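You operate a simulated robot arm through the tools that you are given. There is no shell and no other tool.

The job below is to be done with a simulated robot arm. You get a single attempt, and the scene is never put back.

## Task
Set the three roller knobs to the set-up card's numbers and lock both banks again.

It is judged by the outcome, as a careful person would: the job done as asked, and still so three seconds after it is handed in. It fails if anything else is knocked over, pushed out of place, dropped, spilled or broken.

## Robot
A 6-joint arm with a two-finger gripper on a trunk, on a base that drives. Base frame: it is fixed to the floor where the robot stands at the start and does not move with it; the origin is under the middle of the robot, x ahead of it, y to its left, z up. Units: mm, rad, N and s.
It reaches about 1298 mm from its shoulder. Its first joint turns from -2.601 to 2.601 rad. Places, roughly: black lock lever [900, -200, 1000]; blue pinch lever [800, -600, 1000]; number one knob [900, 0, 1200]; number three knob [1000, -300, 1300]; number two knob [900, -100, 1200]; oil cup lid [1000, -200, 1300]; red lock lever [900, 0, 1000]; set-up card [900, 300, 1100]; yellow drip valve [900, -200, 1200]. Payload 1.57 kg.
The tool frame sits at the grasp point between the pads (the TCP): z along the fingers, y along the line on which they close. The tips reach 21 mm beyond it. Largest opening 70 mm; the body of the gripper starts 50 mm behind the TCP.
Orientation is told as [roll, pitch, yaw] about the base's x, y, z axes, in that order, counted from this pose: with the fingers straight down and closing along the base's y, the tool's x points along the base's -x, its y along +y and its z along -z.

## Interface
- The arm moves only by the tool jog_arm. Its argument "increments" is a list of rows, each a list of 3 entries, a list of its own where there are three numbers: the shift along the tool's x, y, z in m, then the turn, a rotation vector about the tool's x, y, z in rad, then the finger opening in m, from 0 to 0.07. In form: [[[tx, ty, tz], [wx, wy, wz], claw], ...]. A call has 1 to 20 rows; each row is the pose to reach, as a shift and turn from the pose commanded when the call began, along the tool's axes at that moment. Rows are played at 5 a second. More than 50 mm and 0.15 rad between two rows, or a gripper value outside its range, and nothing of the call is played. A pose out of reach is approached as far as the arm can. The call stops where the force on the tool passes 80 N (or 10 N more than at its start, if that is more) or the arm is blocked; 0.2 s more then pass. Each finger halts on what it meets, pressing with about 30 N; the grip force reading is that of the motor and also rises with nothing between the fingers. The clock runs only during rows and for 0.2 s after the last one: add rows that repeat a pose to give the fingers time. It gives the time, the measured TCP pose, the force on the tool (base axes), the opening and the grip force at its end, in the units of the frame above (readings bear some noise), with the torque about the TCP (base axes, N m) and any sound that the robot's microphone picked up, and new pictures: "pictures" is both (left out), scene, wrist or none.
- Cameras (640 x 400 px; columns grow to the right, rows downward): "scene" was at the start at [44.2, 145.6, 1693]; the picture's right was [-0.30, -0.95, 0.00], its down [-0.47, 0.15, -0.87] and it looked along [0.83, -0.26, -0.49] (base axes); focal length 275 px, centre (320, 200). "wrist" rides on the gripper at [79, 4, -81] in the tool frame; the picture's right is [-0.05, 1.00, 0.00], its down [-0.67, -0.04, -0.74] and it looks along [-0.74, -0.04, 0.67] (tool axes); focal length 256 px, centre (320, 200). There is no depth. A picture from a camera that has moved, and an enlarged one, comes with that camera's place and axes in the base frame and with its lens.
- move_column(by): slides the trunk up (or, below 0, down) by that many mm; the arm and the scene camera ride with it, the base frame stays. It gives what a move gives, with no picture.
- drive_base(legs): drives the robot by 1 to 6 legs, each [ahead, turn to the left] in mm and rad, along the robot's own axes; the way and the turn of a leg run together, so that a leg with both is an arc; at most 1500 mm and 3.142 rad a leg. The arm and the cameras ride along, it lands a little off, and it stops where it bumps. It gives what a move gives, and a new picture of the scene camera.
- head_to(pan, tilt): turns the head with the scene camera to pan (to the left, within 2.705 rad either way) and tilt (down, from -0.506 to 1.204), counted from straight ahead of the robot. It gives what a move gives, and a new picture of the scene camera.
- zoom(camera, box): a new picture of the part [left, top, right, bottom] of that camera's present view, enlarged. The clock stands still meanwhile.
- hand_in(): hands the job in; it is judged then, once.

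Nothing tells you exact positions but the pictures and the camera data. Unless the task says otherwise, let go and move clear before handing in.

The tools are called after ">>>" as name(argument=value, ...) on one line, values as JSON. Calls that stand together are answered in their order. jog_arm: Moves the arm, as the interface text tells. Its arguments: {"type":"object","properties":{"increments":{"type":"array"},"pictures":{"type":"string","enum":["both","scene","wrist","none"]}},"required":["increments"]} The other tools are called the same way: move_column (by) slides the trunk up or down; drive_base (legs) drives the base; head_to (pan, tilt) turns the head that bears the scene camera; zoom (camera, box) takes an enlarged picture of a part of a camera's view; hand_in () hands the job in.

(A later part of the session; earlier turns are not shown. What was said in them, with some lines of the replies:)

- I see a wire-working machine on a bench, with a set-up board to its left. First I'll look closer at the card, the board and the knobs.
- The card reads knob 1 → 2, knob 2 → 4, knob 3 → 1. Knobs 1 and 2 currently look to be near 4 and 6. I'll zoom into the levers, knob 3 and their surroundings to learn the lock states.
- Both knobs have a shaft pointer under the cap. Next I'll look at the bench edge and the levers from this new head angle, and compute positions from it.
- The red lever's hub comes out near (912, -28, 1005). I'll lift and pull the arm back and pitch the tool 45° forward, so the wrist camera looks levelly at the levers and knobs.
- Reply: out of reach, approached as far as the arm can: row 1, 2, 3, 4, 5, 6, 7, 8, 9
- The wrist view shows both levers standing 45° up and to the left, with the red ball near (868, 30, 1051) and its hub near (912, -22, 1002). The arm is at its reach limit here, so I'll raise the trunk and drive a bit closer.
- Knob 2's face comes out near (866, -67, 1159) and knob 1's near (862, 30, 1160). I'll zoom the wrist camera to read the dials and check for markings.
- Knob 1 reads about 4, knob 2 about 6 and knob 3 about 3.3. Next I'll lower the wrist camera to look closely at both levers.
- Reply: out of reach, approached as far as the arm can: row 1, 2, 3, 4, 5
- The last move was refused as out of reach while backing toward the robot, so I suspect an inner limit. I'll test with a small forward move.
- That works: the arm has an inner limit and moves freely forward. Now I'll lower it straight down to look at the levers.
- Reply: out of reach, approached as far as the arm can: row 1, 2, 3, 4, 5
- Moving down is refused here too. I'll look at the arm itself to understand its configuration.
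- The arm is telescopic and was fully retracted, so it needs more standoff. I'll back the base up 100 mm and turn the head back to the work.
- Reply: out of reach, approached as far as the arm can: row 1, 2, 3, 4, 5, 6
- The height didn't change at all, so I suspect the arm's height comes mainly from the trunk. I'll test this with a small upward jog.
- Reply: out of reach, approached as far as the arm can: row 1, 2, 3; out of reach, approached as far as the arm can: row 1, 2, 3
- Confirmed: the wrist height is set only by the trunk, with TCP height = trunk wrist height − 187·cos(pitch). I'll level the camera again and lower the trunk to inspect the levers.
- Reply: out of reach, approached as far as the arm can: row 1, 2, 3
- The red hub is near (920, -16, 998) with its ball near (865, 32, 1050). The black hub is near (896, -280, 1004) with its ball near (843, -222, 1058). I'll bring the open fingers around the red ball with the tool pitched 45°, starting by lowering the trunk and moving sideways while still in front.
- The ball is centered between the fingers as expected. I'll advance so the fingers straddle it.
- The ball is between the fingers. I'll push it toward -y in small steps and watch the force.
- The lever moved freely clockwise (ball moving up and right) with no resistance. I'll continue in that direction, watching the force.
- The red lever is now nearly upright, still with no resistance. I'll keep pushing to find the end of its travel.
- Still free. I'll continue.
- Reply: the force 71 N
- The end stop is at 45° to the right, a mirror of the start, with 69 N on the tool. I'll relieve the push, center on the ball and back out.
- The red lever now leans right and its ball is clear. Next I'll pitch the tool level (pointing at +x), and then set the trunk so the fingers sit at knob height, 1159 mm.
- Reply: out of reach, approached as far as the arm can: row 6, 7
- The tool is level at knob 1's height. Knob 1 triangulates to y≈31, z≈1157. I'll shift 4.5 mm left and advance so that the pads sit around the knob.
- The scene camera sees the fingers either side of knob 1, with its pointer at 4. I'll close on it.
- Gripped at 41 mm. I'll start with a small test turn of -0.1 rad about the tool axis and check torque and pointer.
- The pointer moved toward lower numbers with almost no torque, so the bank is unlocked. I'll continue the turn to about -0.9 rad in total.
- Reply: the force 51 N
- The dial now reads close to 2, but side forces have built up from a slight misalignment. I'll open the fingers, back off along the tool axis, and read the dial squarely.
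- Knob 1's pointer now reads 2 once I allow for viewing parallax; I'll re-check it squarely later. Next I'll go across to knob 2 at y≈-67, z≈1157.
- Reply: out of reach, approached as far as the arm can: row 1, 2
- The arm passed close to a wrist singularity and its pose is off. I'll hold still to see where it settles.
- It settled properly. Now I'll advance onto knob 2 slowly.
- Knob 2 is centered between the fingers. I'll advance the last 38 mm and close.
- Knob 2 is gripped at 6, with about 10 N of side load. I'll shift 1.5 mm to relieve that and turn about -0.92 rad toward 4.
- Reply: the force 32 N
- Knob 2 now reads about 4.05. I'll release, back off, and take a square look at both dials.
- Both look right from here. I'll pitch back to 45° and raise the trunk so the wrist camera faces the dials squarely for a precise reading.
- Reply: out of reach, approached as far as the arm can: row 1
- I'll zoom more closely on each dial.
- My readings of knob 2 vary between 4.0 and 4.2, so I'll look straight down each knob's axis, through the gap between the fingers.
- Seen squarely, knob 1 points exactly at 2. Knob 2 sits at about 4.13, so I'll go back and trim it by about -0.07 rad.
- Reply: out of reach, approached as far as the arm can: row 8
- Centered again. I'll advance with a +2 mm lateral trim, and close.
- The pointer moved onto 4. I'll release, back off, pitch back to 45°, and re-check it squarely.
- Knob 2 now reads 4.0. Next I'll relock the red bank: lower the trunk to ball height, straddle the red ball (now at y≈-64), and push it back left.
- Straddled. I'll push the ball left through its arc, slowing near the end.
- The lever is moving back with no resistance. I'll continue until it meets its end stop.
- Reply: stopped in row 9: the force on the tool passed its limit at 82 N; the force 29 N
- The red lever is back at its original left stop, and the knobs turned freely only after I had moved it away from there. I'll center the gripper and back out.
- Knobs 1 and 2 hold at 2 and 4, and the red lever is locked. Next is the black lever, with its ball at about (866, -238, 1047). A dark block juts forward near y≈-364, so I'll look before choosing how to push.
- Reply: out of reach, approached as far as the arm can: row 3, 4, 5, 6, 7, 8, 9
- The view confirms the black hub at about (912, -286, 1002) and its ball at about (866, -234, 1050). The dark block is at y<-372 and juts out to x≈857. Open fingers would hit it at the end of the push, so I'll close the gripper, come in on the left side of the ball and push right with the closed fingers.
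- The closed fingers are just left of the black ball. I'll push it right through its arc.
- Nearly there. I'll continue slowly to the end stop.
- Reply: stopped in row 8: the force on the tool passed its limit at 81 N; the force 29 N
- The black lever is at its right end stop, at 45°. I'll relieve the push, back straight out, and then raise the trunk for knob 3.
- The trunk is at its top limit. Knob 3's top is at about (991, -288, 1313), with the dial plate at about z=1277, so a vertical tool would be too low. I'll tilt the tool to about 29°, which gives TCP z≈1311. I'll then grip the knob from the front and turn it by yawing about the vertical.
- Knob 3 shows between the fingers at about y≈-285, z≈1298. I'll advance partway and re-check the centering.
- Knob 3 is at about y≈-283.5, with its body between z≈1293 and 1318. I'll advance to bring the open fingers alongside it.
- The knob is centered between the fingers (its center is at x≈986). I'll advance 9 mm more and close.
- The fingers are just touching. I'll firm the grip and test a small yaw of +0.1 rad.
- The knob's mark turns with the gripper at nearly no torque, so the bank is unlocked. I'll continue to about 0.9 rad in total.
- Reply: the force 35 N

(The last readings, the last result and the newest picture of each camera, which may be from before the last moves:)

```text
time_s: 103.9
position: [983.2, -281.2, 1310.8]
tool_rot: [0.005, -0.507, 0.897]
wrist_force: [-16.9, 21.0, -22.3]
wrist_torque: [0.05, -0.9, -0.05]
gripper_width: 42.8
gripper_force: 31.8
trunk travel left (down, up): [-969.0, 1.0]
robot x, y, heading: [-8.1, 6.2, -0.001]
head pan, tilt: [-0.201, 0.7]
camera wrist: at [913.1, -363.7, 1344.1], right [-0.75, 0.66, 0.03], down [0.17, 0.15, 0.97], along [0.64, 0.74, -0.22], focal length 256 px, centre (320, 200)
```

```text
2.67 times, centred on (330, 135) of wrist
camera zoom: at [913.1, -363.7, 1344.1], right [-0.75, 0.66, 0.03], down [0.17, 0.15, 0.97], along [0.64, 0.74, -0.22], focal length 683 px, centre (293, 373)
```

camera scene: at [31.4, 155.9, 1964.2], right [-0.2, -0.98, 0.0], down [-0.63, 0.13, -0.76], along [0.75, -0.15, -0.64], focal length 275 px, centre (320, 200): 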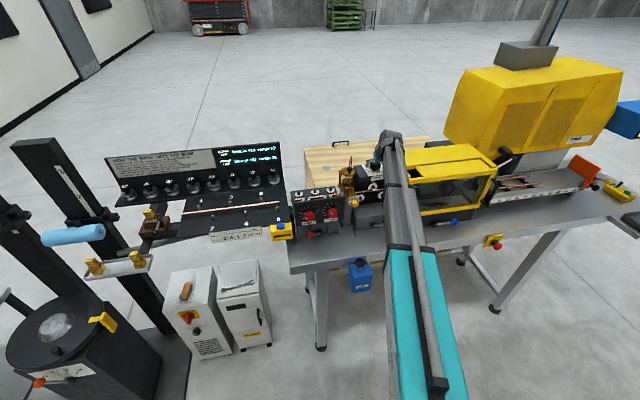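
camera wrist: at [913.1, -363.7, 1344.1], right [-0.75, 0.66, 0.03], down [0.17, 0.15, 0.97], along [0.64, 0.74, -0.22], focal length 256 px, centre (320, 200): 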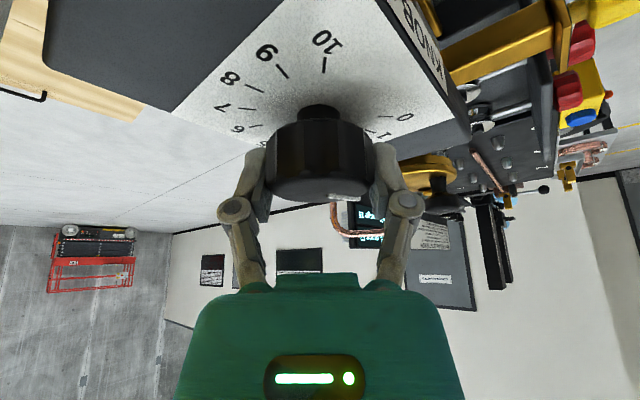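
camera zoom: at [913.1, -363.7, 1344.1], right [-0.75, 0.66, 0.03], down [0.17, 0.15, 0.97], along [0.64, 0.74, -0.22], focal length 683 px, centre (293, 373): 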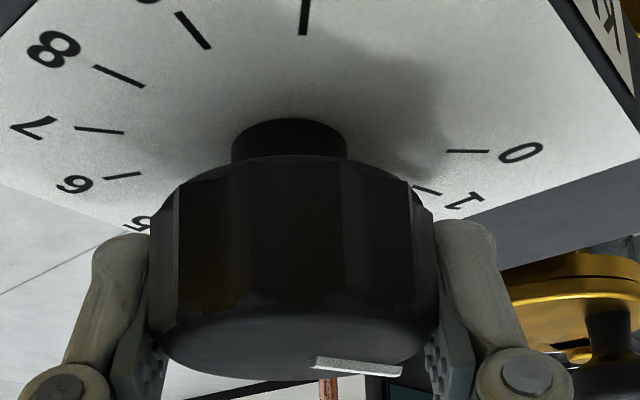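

The pointer is hidden from both views here. I'll open the fingers, yaw back to zero around the knob, and back out to read the dial.

>>> jog_arm(increments=[[[0, 0, 0], [0, 0, 0], 0.045], [[0, 0, 0], [0, 0, 0], 0.06], [[0, 0, 0], [0, 0, 0], 0.07], [[0, 0, 0], [0, 0, 0], 0.07]], pictures="none")

>>> jog_arm(increments=[[[0, 0, 0], [0.0485, 0, 0.0875], 0.07], [[0, 0, 0], [0.0969, 0, 0.1749], 0.07], [[0, 0, 0], [0.1454, 0, 0.2624], 0.07], [[0, 0, 0], [0.1939, 0, 0.3499], 0.07], [[0, 0, 0], [0.2424, 0, 0.4374], 0.07], [[0, 0, 0], [0.2908, 0, 0.5248], 0.07], [[0, 0, 0], [0.3393, 0, 0.6123], 0.07], [[0, 0, 0], [0.3878, 0, 0.6998], 0.07], [[0, 0, 0], [0.4362, 0, 0.7872], 0.07], [[0, 0, 0], [0.4362, 0, 0.7872], 0.07]], pictures="none")

>>> jog_arm(increments=[[[0.0262, 0, -0.0146], [0, 0, 0], 0.07], [[0.0524, 0, -0.0291], [0, 0, 0], 0.07], [[0.0787, 0, -0.0437], [0, 0, 0], 0.07], [[0.105, 0, -0.0583], [0, 0, 0], 0.07], [[0.105, 0, -0.0583], [0, 0, 0], 0.07]], pictures="both")

>>> zoom(camera="scene", box=[355, 150, 395, 175])

>>> zoom(camera="wrist", box=[240, 100, 400, 200])

```text
time_s: 104.9
position: [984.1, -284.4, 1310.2]
tool_rot: [0.001, -0.508, 0.893]
wrist_force: [-0.4, -0.4, -1.1]
wrist_torque: [0.0, 0.04, -0.01]
gripper_width: 70.1
gripper_force: 0.0
trunk travel left (down, up): [-969.0, 1.0]
robot x, y, heading: [-7.2, 6.5, -0.003]
head pan, tilt: [-0.201, 0.7]
```

```text
time_s: 107.1
position: [986.6, -285.1, 1310.6]
tool_rot: [0.001, -0.507, -0.009]
wrist_force: [0.0, 0.3, 0.1]
wrist_torque: [-0.05, 0.01, 0.0]
gripper_width: 69.9
gripper_force: 0.0
trunk travel left (down, up): [-969.0, 1.0]
robot x, y, heading: [-8.9, 2.8, 0.004]
head pan, tilt: [-0.201, 0.7]
```

```text
time_s: 108.3
position: [864.1, -285.1, 1310.6]
tool_rot: [0.004, -0.508, -0.007]
wrist_force: [0.0, 0.4, -0.6]
wrist_torque: [0.01, 0.03, -0.01]
gripper_width: 69.9
gripper_force: 0.1
trunk travel left (down, up): [-969.0, 1.0]
robot x, y, heading: [-7.2, 1.9, -0.001]
head pan, tilt: [-0.201, 0.7]
camera scene: at [32.1, 155.8, 1964.2], right [-0.2, -0.98, 0.0], down [-0.63, 0.13, -0.76], along [0.75, -0.15, -0.64], focal length 275 px, centre (320, 200)
camera wrist: at [756.6, -280.3, 1343.6], right [0.05, 1.0, 0.03], down [0.22, -0.04, 0.97], along [0.97, -0.04, -0.22], focal length 256 px, centre (320, 200)
```

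scene: 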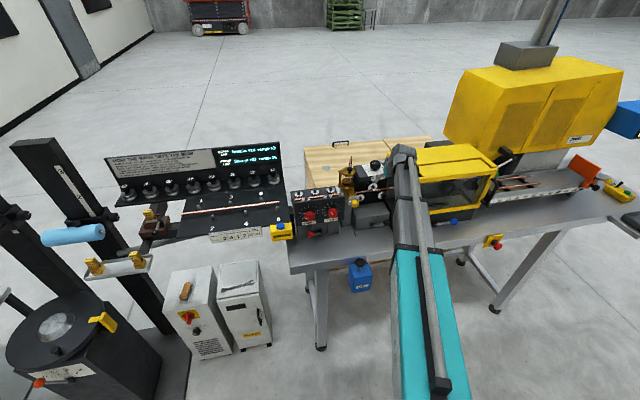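
wrist: 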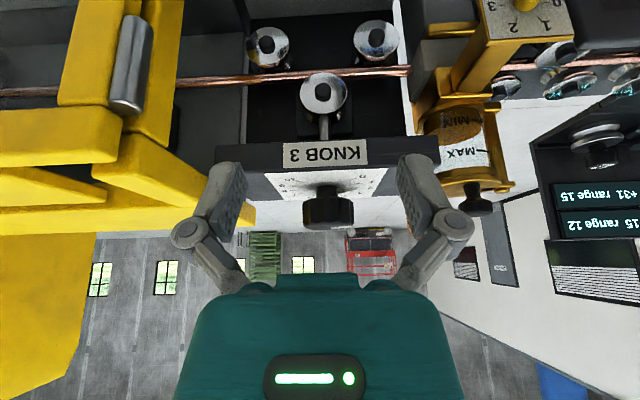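

```text
16.00 times, centred on (375, 162) of scene
camera zoom: at [32.1, 155.8, 1964.2], right [-0.2, -0.98, 0.0], down [-0.63, 0.13, -0.76], along [0.75, -0.15, -0.64], focal length 4400 px, centre (-560, 800)
```

zoom: 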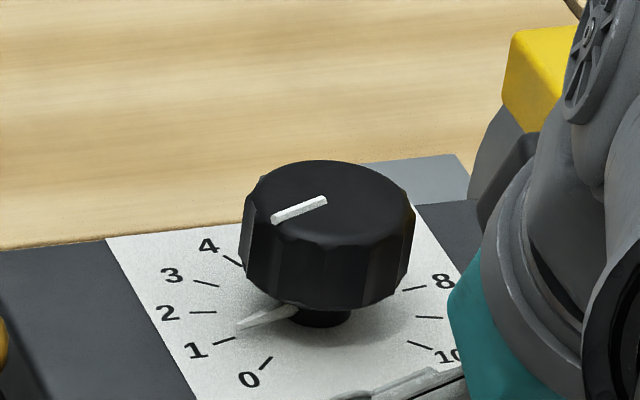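

```text
4.00 times, centred on (320, 150) of wrist
camera zoom: at [756.6, -280.3, 1343.6], right [0.05, 1.0, 0.03], down [0.22, -0.04, 0.97], along [0.97, -0.04, -0.22], focal length 1024 px, centre (320, 400)
```

zoom: 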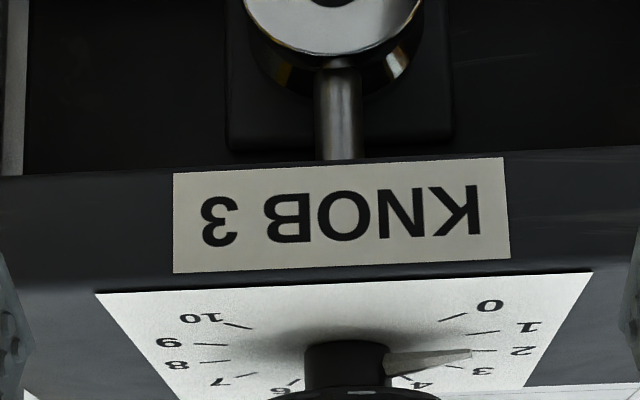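

The dial reads very near 1. I'll zoom in further for a careful reading.

>>> zoom(camera="scene", box=[365, 159, 385, 172])

>>> zoom(camera="scene", box=[362, 158, 390, 176])

```text
16.00 times, centred on (375, 166) of scene
camera zoom: at [32.1, 155.8, 1964.2], right [-0.2, -0.98, 0.0], down [-0.63, 0.13, -0.76], along [0.75, -0.15, -0.64], focal length 4400 px, centre (-560, 752)
```

zoom: 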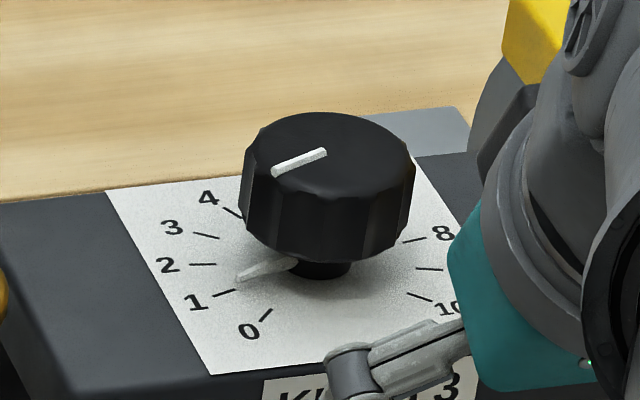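

```text
16.00 times, centred on (376, 167) of scene
camera zoom: at [32.1, 155.8, 1964.2], right [-0.2, -0.98, 0.0], down [-0.63, 0.13, -0.76], along [0.75, -0.15, -0.64], focal length 4400 px, centre (-576, 728)
```

zoom: 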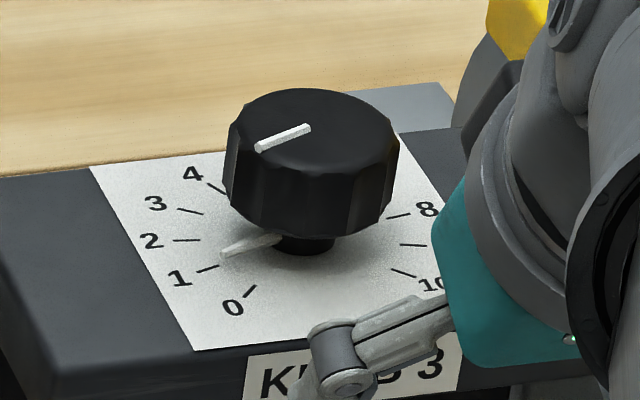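

The estimates range from 0.8 to 1.0, so I want a true overhead reading. I'll pitch the tool the other way, with the fingers pointing slightly back, so the wrist camera looks straight down while still in front of the plate.

>>> jog_arm(increments=[[[0.0051, 0, 0.0091], [0, 0.13, 0], 0.07], [[0.0087, 0, 0.0156], [0, 0.26, 0], 0.07], [[0.0108, 0, 0.0195], [0, 0.39, 0], 0.07], [[0.0115, 0, 0.0206], [0, 0.52, 0], 0.07], [[0.0106, 0, 0.019], [0, 0.65, 0], 0.07], [[0.0081, 0, 0.0146], [0, 0.78, 0], 0.07], [[0.0042, 0, 0.0076], [0, 0.91, 0], 0.07], [[-0.0011, 0, -0.0019], [0, 1.04, 0], 0.07], [[-0.0077, 0, -0.0139], [0, 1.17, 0], 0.07], [[-0.0161, 0, -0.0289], [0, 1.308, 0], 0.07], [[-0.0161, 0, -0.0289], [0, 1.308, 0], 0.07]], pictures="both")

```text
time_s: 110.7
position: [862.9, -289.5, 1307.8]
tool_rot: [-0.018, 0.469, -0.001]
wrist_force: [-0.2, -0.9, 0.6]
wrist_torque: [0.01, -0.01, -0.02]
gripper_width: 70.1
gripper_force: 0.1
out of reach, approached as far as the arm can: row 8, 9, 10, 11
trunk travel left (down, up): [-969.0, 1.0]
robot x, y, heading: [-7.9, 5.2, -0.002]
head pan, tilt: [-0.201, 0.7]
camera scene: at [31.7, 155.9, 1964.2], right [-0.2, -0.98, 0.0], down [-0.63, 0.13, -0.76], along [0.75, -0.15, -0.64], focal length 275 px, centre (320, 200)
camera wrist: at [829.7, -283.7, 1416.1], right [0.04, 1.0, -0.04], down [0.93, -0.02, 0.36], along [0.36, -0.05, -0.93], focal length 256 px, centre (320, 200)
```

scene: 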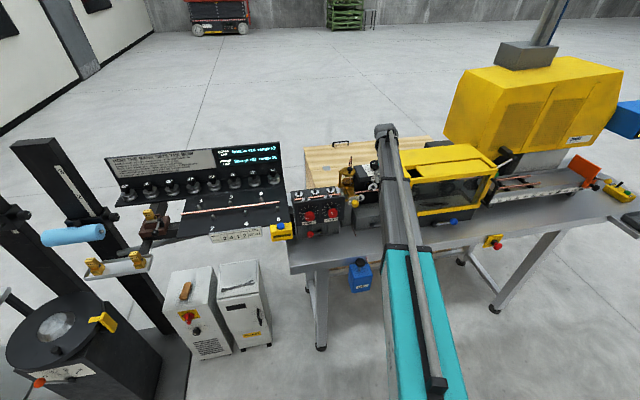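
wrist: 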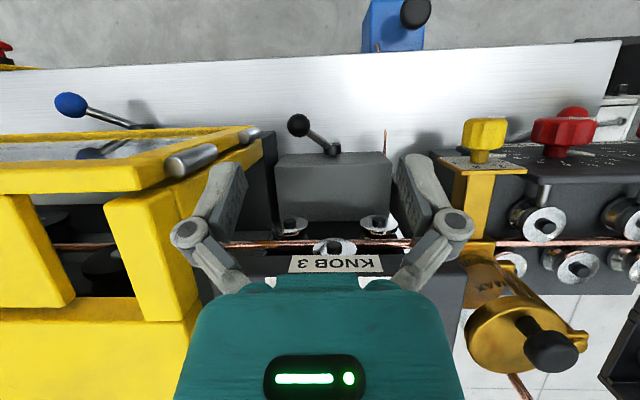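

The pitch limit is about +0.47, which still looks 69° down. I'll move forward 80 mm so that the knob and dial appear between the open fingers; all parts stay clear of the knob.

>>> jog_arm(increments=[[[-0.02, 0.002, -0.0101], [0, 0, 0], 0.07], [[-0.04, 0.004, -0.0203], [0, 0, 0], 0.07], [[-0.06, 0.005, -0.0304], [0, 0, 0], 0.07], [[-0.0714, 0.005, -0.0362], [0, 0, 0], 0.07], [[-0.0714, 0.005, -0.0362], [0, 0, 0], 0.07]], pictures="wrist")

>>> zoom(camera="wrist", box=[240, 180, 400, 280])

```text
time_s: 111.9
position: [944.7, -284.6, 1307.4]
tool_rot: [-0.02, 0.465, -0.001]
wrist_force: [0.0, 0.7, 0.5]
wrist_torque: [0.01, -0.01, 0.02]
gripper_width: 70.0
gripper_force: 0.1
trunk travel left (down, up): [-969.0, 1.0]
robot x, y, heading: [-7.4, 4.5, -0.001]
head pan, tilt: [-0.201, 0.7]
camera wrist: at [909.9, -278.9, 1415.7], right [0.04, 1.0, -0.04], down [0.93, -0.02, 0.37], along [0.37, -0.05, -0.93], focal length 256 px, centre (320, 200)
```

wrist: 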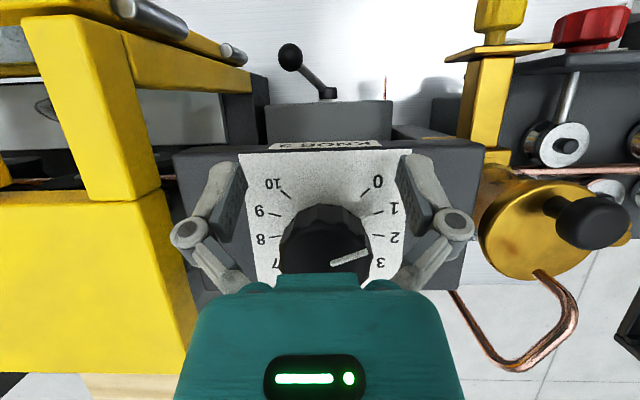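

```text
4.00 times, centred on (320, 230) of wrist
camera zoom: at [909.9, -278.9, 1415.7], right [0.04, 1.0, -0.04], down [0.93, -0.02, 0.37], along [0.37, -0.05, -0.93], focal length 1024 px, centre (320, 80)
```

zoom: 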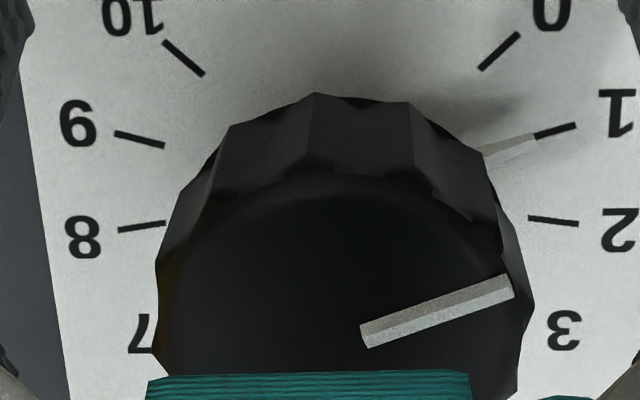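

From overhead the pointer lines up with the tick at 1 to within about 0.1 (≈0.9). In this pose I can see the pointer while gripping, so I'll move in from here and trim it slightly.

>>> jog_arm(increments=[[[-0.018, 0.002, -0.0091], [0, 0, 0], 0.07], [[-0.0366, 0.002, -0.0185], [0, 0, 0], 0.07], [[-0.0366, 0.002, -0.0185], [0, 0, 0], 0.07], [[-0.0366, 0.002, -0.0185], [0, 0, 0], 0.07]], pictures="wrist")

>>> zoom(camera="wrist", box=[240, 120, 400, 220])

```text
time_s: 112.9
position: [984.9, -281.5, 1306.5]
tool_rot: [-0.019, 0.462, -0.001]
wrist_force: [-0.9, -0.7, 0.3]
wrist_torque: [-0.02, 0.02, -0.02]
gripper_width: 70.0
gripper_force: 0.0
trunk travel left (down, up): [-969.0, 1.0]
robot x, y, heading: [-9.0, 6.0, -0.005]
head pan, tilt: [-0.201, 0.7]
camera wrist: at [951.0, -277.0, 1415.2], right [0.04, 1.0, -0.04], down [0.93, -0.02, 0.37], along [0.37, -0.05, -0.93], focal length 256 px, centre (320, 200)
```

wrist: 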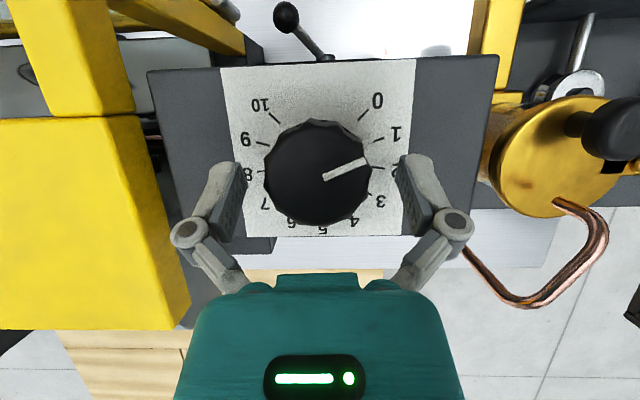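

```text
4.00 times, centred on (320, 170) of wrist
camera zoom: at [951.0, -277.0, 1415.2], right [0.04, 1.0, -0.04], down [0.93, -0.02, 0.37], along [0.37, -0.05, -0.93], focal length 1024 px, centre (320, 320)
```

zoom: 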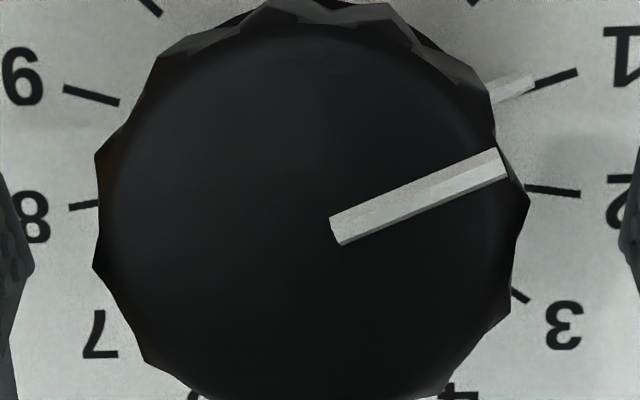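

From directly above, the mark and pointer line up with 1 (within about 0.03), so no trim is needed. I'll back straight out and re-pitch to 45° for locking the black lever.

>>> jog_arm(increments=[[[0.0268, 0, 0.0136], [0, 0, 0], 0.07], [[0.0535, 0, 0.0271], [0, 0, 0], 0.07], [[0.0803, 0, 0.0407], [0, 0, 0], 0.07], [[0.107, 0, 0.0542], [0, 0, 0], 0.07], [[0.1338, 0, 0.0678], [0, 0, 0], 0.07], [[0.1605, 0, 0.0813], [0, 0, 0], 0.07], [[0.1605, 0, 0.0813], [0, 0, 0], 0.07]], pictures="none")

>>> jog_arm(increments=[[[0, 0, 0], [0, -0.13, 0], 0.07], [[0, 0, 0], [0, -0.26, 0], 0.07], [[0, 0, 0], [0, -0.39, 0], 0.07], [[0, 0, 0], [0, -0.52, 0], 0.07], [[0, 0, 0], [0, -0.65, 0], 0.07], [[0, 0, 0], [0, -0.78, 0], 0.07], [[0, 0, 0], [0, -0.91, 0], 0.07], [[0, 0, 0], [0, -1.04, 0], 0.07], [[0, 0, 0], [0, -1.17, 0], 0.07], [[0, 0, 0], [0, -1.25, 0], 0.07], [[0, 0, 0], [0, -1.25, 0], 0.07]], pictures="both")

```text
time_s: 114.5
position: [805.5, -282.4, 1306.0]
tool_rot: [-0.017, 0.467, -0.003]
wrist_force: [0.7, -0.1, -0.4]
wrist_torque: [-0.01, 0.01, 0.02]
gripper_width: 69.9
gripper_force: 0.0
trunk travel left (down, up): [-969.0, 1.0]
robot x, y, heading: [-8.7, 6.0, -0.001]
head pan, tilt: [-0.201, 0.7]
```

```text
time_s: 116.9
position: [805.5, -283.1, 1342.1]
tool_rot: [-0.023, -0.782, 0.02]
wrist_force: [-0.1, -0.4, 0.4]
wrist_torque: [0.01, 0.02, -0.02]
gripper_width: 70.1
gripper_force: 0.1
out of reach, approached as far as the arm can: row 1, 2, 3, 4, 5, 6, 8, 9, 10, 11
trunk travel left (down, up): [-969.0, 1.0]
robot x, y, heading: [-8.6, 4.0, -0.003]
head pan, tilt: [-0.201, 0.7]
camera scene: at [31.6, 155.9, 1964.2], right [-0.2, -0.98, 0.0], down [-0.63, 0.13, -0.76], along [0.75, -0.15, -0.64], focal length 275 px, centre (320, 200)
camera wrist: at [692.4, -279.4, 1343.6], right [0.03, 1.0, 0.02], down [-0.05, -0.02, 1.0], along [1.0, -0.03, 0.05], focal length 256 px, centre (320, 200)
```

scene: 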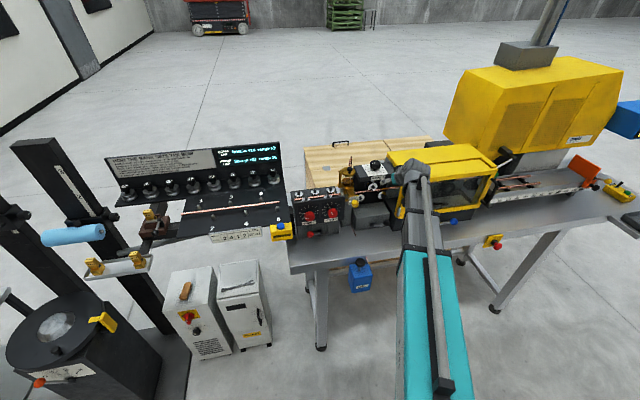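
wrist: 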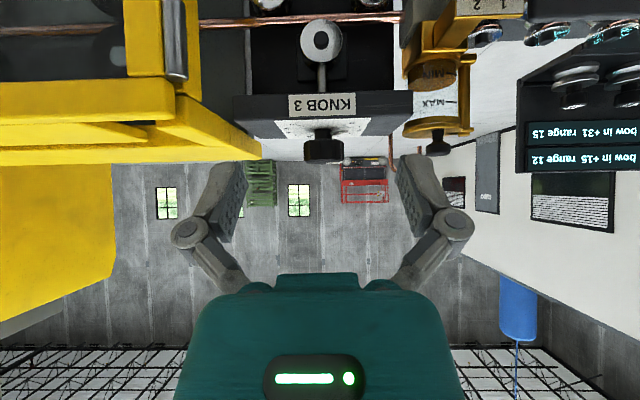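

Now I'll retract a little, lower the trunk to lever height, and look at the black ball.

>>> jog_arm(increments=[[[0.014, 0, -0.014], [0, 0, 0], 0.06], [[0.028, 0, -0.028], [0, 0, 0], 0.05], [[0.028, 0, -0.028], [0, 0, 0], 0.046], [[0.028, 0, -0.028], [0, 0, 0], 0.046]], pictures="none")

>>> move_column(by=-284)

>>> jog_arm(increments=[[[0, -0.015, 0], [0, 0, 0], 0.046], [[0, -0.03, 0], [0, 0, 0], 0.046], [[0, -0.044, 0], [0, 0, 0], 0.046], [[0, -0.044, 0], [0, 0, 0], 0.046]], pictures="wrist")

```text
time_s: 117.9
position: [765.3, -283.8, 1341.7]
tool_rot: [-0.021, -0.781, 0.02]
wrist_force: [0.6, 0.0, -0.1]
wrist_torque: [0.02, -0.02, -0.03]
gripper_width: 46.0
gripper_force: 0.0
trunk travel left (down, up): [-969.0, 1.0]
robot x, y, heading: [-6.8, 2.0, -0.003]
head pan, tilt: [-0.201, 0.7]
```

```text
time_s: 120.8
position: [765.6, -281.9, 1056.9]
tool_rot: [-0.022, -0.78, 0.022]
wrist_force: [0.1, -0.1, -0.9]
wrist_torque: [0.0, 0.0, 0.0]
gripper_width: 46.2
gripper_force: 0.0
trunk travel left (down, up): [-685.0, 285.0]
robot x, y, heading: [-7.4, 3.5, -0.002]
head pan, tilt: [-0.201, 0.7]
```

```text
time_s: 121.8
position: [765.7, -327.2, 1057.4]
tool_rot: [-0.021, -0.782, 0.021]
wrist_force: [-0.3, 0.1, 0.1]
wrist_torque: [0.03, 0.0, 0.01]
gripper_width: 46.1
gripper_force: 0.1
trunk travel left (down, up): [-685.0, 285.0]
robot x, y, heading: [-7.0, 4.4, 0.001]
head pan, tilt: [-0.201, 0.7]
camera wrist: at [653.6, -324.0, 1059.6], right [0.03, 1.0, 0.02], down [-0.05, -0.02, 1.0], along [1.0, -0.03, 0.05], focal length 256 px, centre (320, 200)
```

wrist: 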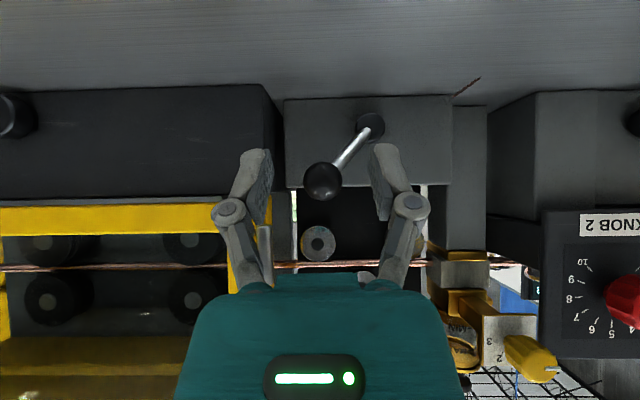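

The black ball is centered at about y≈-328, between fingers narrowed to 46 mm. I'll advance around it, keeping clear of the dark block on the right.

>>> jog_arm(increments=[[[-0.02, -0.001, 0.02], [0, 0, 0], 0.046], [[-0.04, -0.0015, 0.04], [0, 0, 0], 0.046], [[-0.055, -0.002, 0.055], [0, 0, 0], 0.046], [[-0.062, -0.002, 0.062], [0, 0, 0], 0.046], [[-0.062, -0.002, 0.062], [0, 0, 0], 0.046]], pictures="wrist")

```text
time_s: 123.0
position: [853.1, -329.5, 1057.2]
tool_rot: [-0.021, -0.781, 0.021]
wrist_force: [-0.1, -0.8, -0.1]
wrist_torque: [0.02, -0.04, 0.01]
gripper_width: 46.1
gripper_force: 0.2
trunk travel left (down, up): [-685.0, 285.0]
robot x, y, heading: [-11.9, 3.4, -0.004]
head pan, tilt: [-0.201, 0.7]
camera wrist: at [740.4, -326.4, 1059.6], right [0.03, 1.0, 0.02], down [-0.05, -0.02, 1.0], along [1.0, -0.03, 0.05], focal length 256 px, centre (320, 200)
```

wrist: 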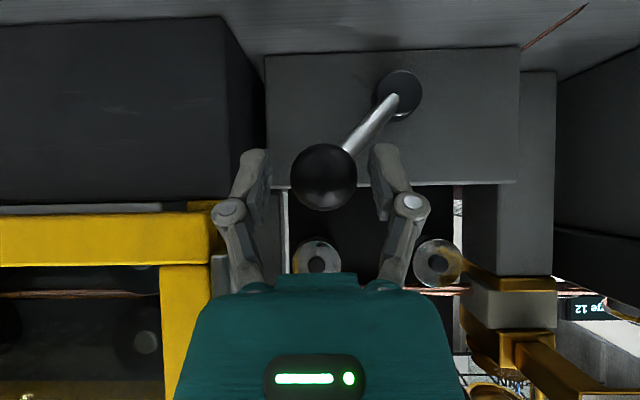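

Straddled with clearance. I'll push left, easing forward a bit as the ball rises over the top of its arc.

>>> jog_arm(increments=[[[0, 0.006, 0], [0, 0, 0], 0.046], [[0, 0.012, 0], [0, 0, 0], 0.046], [[-0.003, 0.018, 0.003], [0, 0, 0], 0.046], [[-0.006, 0.024, 0.006], [0, 0, 0], 0.046], [[-0.009, 0.03, 0.009], [0, 0, 0], 0.046], [[-0.009, 0.036, 0.009], [0, 0, 0], 0.046], [[-0.009, 0.042, 0.009], [0, 0, 0], 0.046], [[-0.009, 0.048, 0.009], [0, 0, 0], 0.046], [[-0.009, 0.054, 0.009], [0, 0, 0], 0.046], [[-0.009, 0.06, 0.009], [0, 0, 0], 0.046], [[-0.009, 0.067, 0.009], [0, 0, 0], 0.046], [[-0.009, 0.074, 0.009], [0, 0, 0], 0.046], [[-0.009, 0.081, 0.009], [0, 0, 0], 0.046], [[-0.009, 0.086, 0.009], [0, 0, 0], 0.046], [[-0.009, 0.086, 0.009], [0, 0, 0], 0.046]], pictures="wrist")

```text
time_s: 126.2
position: [864.9, -242.2, 1058.8]
tool_rot: [-0.021, -0.78, 0.022]
wrist_force: [-0.7, -0.3, 0.6]
wrist_torque: [0.0, 0.04, -0.02]
gripper_width: 46.4
gripper_force: 0.6
trunk travel left (down, up): [-685.0, 285.0]
robot x, y, heading: [-13.4, 5.1, 0.002]
head pan, tilt: [-0.201, 0.7]
camera wrist: at [752.3, -238.8, 1059.6], right [0.03, 1.0, 0.02], down [-0.05, -0.02, 1.0], along [1.0, -0.03, 0.05], focal length 256 px, centre (320, 200)
```

wrist: 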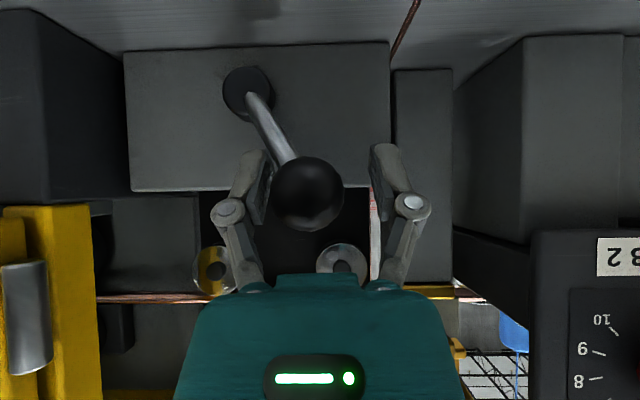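

The black lever has moved most of the way left. I'll finish the push to its end stop.

>>> jog_arm(increments=[[[0, 0.004, 0], [0, 0, 0], 0.046], [[0, 0.007, 0], [0, 0, 0], 0.046], [[0, 0.01, 0], [0, 0, 0], 0.046], [[0, 0.013, 0], [0, 0, 0], 0.046], [[0, 0.016, 0], [0, 0, 0], 0.046], [[0, 0.019, 0], [0, 0, 0], 0.046], [[0, 0.022, 0], [0, 0, 0], 0.046], [[0, 0.025, 0], [0, 0, 0], 0.046], [[0, 0.028, 0], [0, 0, 0], 0.046], [[0, 0.03, 0], [0, 0, 0], 0.046]], pictures="wrist")

```text
time_s: 128.4
position: [868.5, -218.4, 1056.5]
tool_rot: [-0.024, -0.784, 0.022]
wrist_force: [25.4, -30.0, 10.8]
wrist_torque: [-0.64, -0.2, 0.81]
gripper_width: 60.6
gripper_force: 11.0
trunk travel left (down, up): [-685.0, 285.0]
robot x, y, heading: [-10.6, 5.2, 0.002]
head pan, tilt: [-0.201, 0.7]
camera wrist: at [755.7, -213.7, 1058.1], right [0.03, 1.0, 0.02], down [-0.05, -0.02, 1.0], along [1.0, -0.04, 0.05], focal length 256 px, centre (320, 200)
```

wrist: 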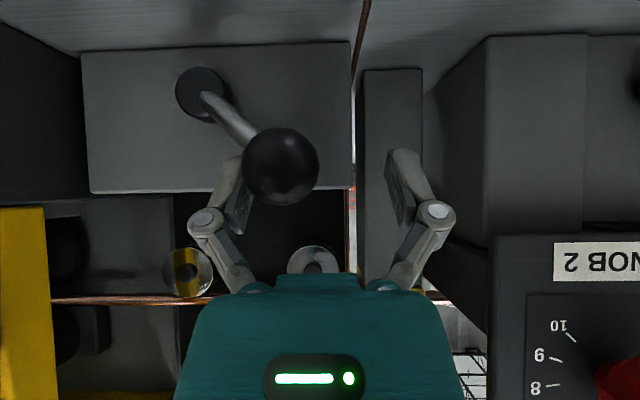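

The ball is back at its original spot (y≈-234, z≈1049), and the finger gave way against the stop. To be sure it's fully seated, I'll open fully and press once more.

>>> jog_arm(increments=[[[0, -0.006, 0], [0, 0, 0], 0.06], [[0, -0.012, 0], [0, 0, 0], 0.07], [[0, -0.012, 0], [0, 0, 0], 0.07], [[0, -0.004, 0], [0, 0, 0], 0.07], [[0, 0.001, 0], [0, 0, 0], 0.07], [[0, 0.004, 0], [0, 0, 0], 0.07], [[0, 0.007, 0], [0, 0, 0], 0.07], [[0, 0.01, 0], [0, 0, 0], 0.07], [[0, 0.012, 0], [0, 0, 0], 0.07], [[0, 0.012, 0], [0, 0, 0], 0.07]], pictures="none")

>>> jog_arm(increments=[[[0, -0.01, 0], [0, 0, 0], 0.07], [[0, -0.02, 0], [0, 0, 0], 0.07], [[0, -0.022, 0], [0, 0, 0], 0.07], [[0.02, -0.022, -0.02], [0, 0, 0], 0.07], [[0.045, -0.022, -0.045], [0, 0, 0], 0.07], [[0.07, -0.022, -0.07], [0, 0, 0], 0.07], [[0.07, -0.022, -0.07], [0, 0, 0], 0.07]], pictures="both")

```text
time_s: 130.6
position: [867.0, -212.9, 1055.5]
tool_rot: [-0.031, -0.782, 0.02]
wrist_force: [9.1, -64.4, 8.5]
wrist_torque: [-0.8, 0.78, 0.5]
gripper_width: 70.3
gripper_force: 0.0
trunk travel left (down, up): [-685.0, 285.0]
robot x, y, heading: [-10.0, 6.3, 0.001]
head pan, tilt: [-0.201, 0.7]
```

```text
time_s: 132.2
position: [763.9, -222.9, 1058.0]
tool_rot: [-0.021, -0.783, 0.021]
wrist_force: [-0.7, 0.0, -0.1]
wrist_torque: [0.0, 0.0, -0.01]
gripper_width: 69.6
gripper_force: 0.1
trunk travel left (down, up): [-685.0, 285.0]
robot x, y, heading: [-7.9, 2.2, 0.001]
head pan, tilt: [-0.201, 0.7]
camera scene: at [31.3, 155.8, 1680.2], right [-0.2, -0.98, 0.0], down [-0.63, 0.13, -0.76], along [0.75, -0.15, -0.64], focal length 275 px, centre (320, 200)
camera wrist: at [652.1, -219.8, 1059.7], right [0.03, 1.0, 0.02], down [-0.05, -0.02, 1.0], along [1.0, -0.03, 0.05], focal length 256 px, centre (320, 200)
```

scene: 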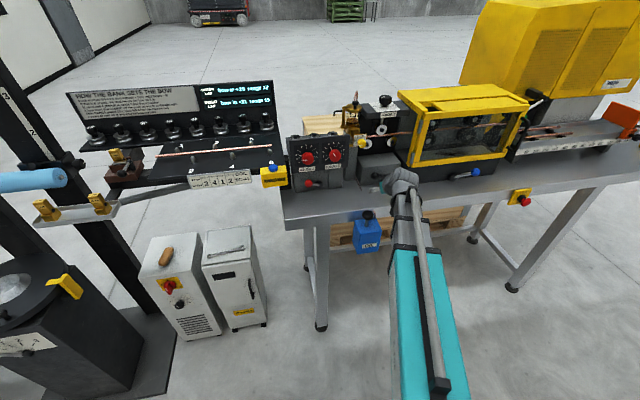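
wrist: 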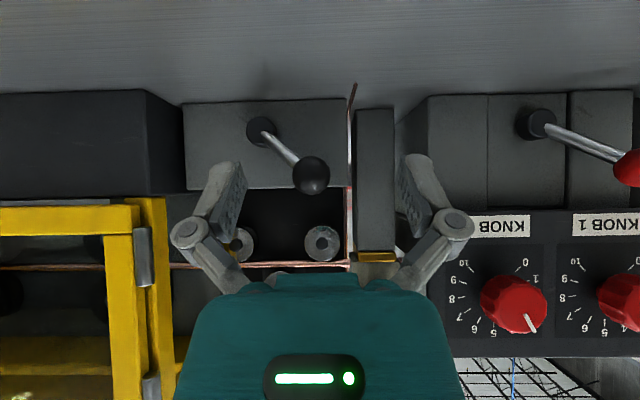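

Both levers are back at their original left stops. As a final check I'll look over all the dials and the surrounding area.

>>> zoom(camera="scene", box=[280, 115, 350, 195])

>>> zoom(camera="scene", box=[365, 88, 405, 113])

>>> zoom(camera="scene", box=[240, 80, 440, 205])

```text
5.00 times, centred on (315, 155) of scene
camera zoom: at [31.3, 155.8, 1680.2], right [-0.2, -0.98, 0.0], down [-0.63, 0.13, -0.76], along [0.75, -0.15, -0.64], focal length 1375 px, centre (345, 425)
```

zoom: 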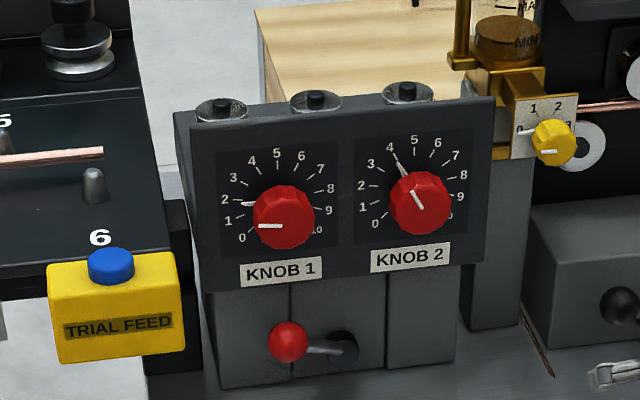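

```text
16.00 times, centred on (385, 100) of scene
camera zoom: at [31.3, 155.8, 1680.2], right [-0.2, -0.98, 0.0], down [-0.63, 0.13, -0.76], along [0.75, -0.15, -0.64], focal length 4400 px, centre (-720, 1792)
```

zoom: 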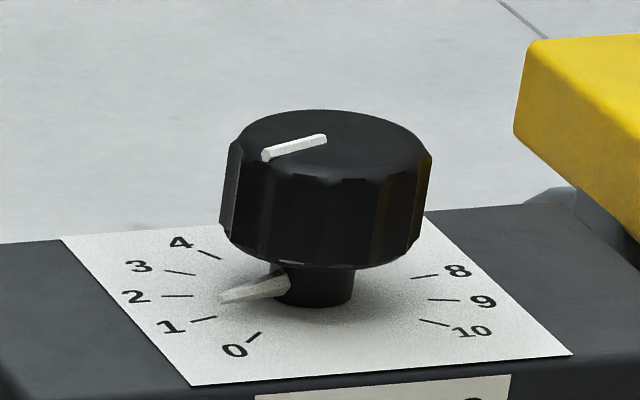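

```text
3.20 times, centred on (340, 142) of scene
camera zoom: at [31.3, 155.8, 1680.2], right [-0.2, -0.98, 0.0], down [-0.63, 0.13, -0.76], along [0.75, -0.15, -0.64], focal length 880 px, centre (256, 384)
```

zoom: 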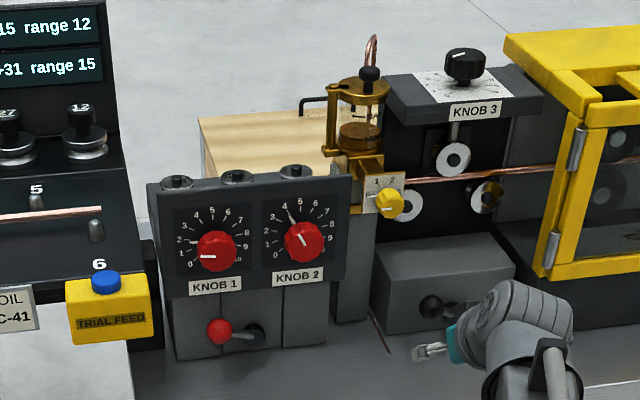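

All three knobs read as the card asks (1→2, 2→4, 3→1), both levers are back in their locked position, nothing else has moved, and the arm is clear. I'm handing in the job.

>>> hand_in()

```text
The job is handed in.
```

The three roller knobs are set to the card's numbers, both lock levers are back in their original positions, and the job is handed in.

| Knob | Card | Reading before locking |
|---|---|---|
| 1 | 2 | 2.0 |
| 2 | 4 | 4.0 |
| 3 | 1 | about 1.0 |

I read each dial square-on with the wrist camera before locking its bank. A last check from the scene camera showed all three still on their numbers.

- **Locks:** I moved each lever from its starting left stop to the right, set the knobs, then pushed each lever firmly back to the left stop. I took the left stop to be the locked position. The levers started there, and the knobs turned freely once the levers were at the right. I didn't test whether the knobs resist turning now.
- **Surroundings:** Nothing else looked moved in the final pictures. The gripper was open and about 100 mm clear of the levers when I handed in.
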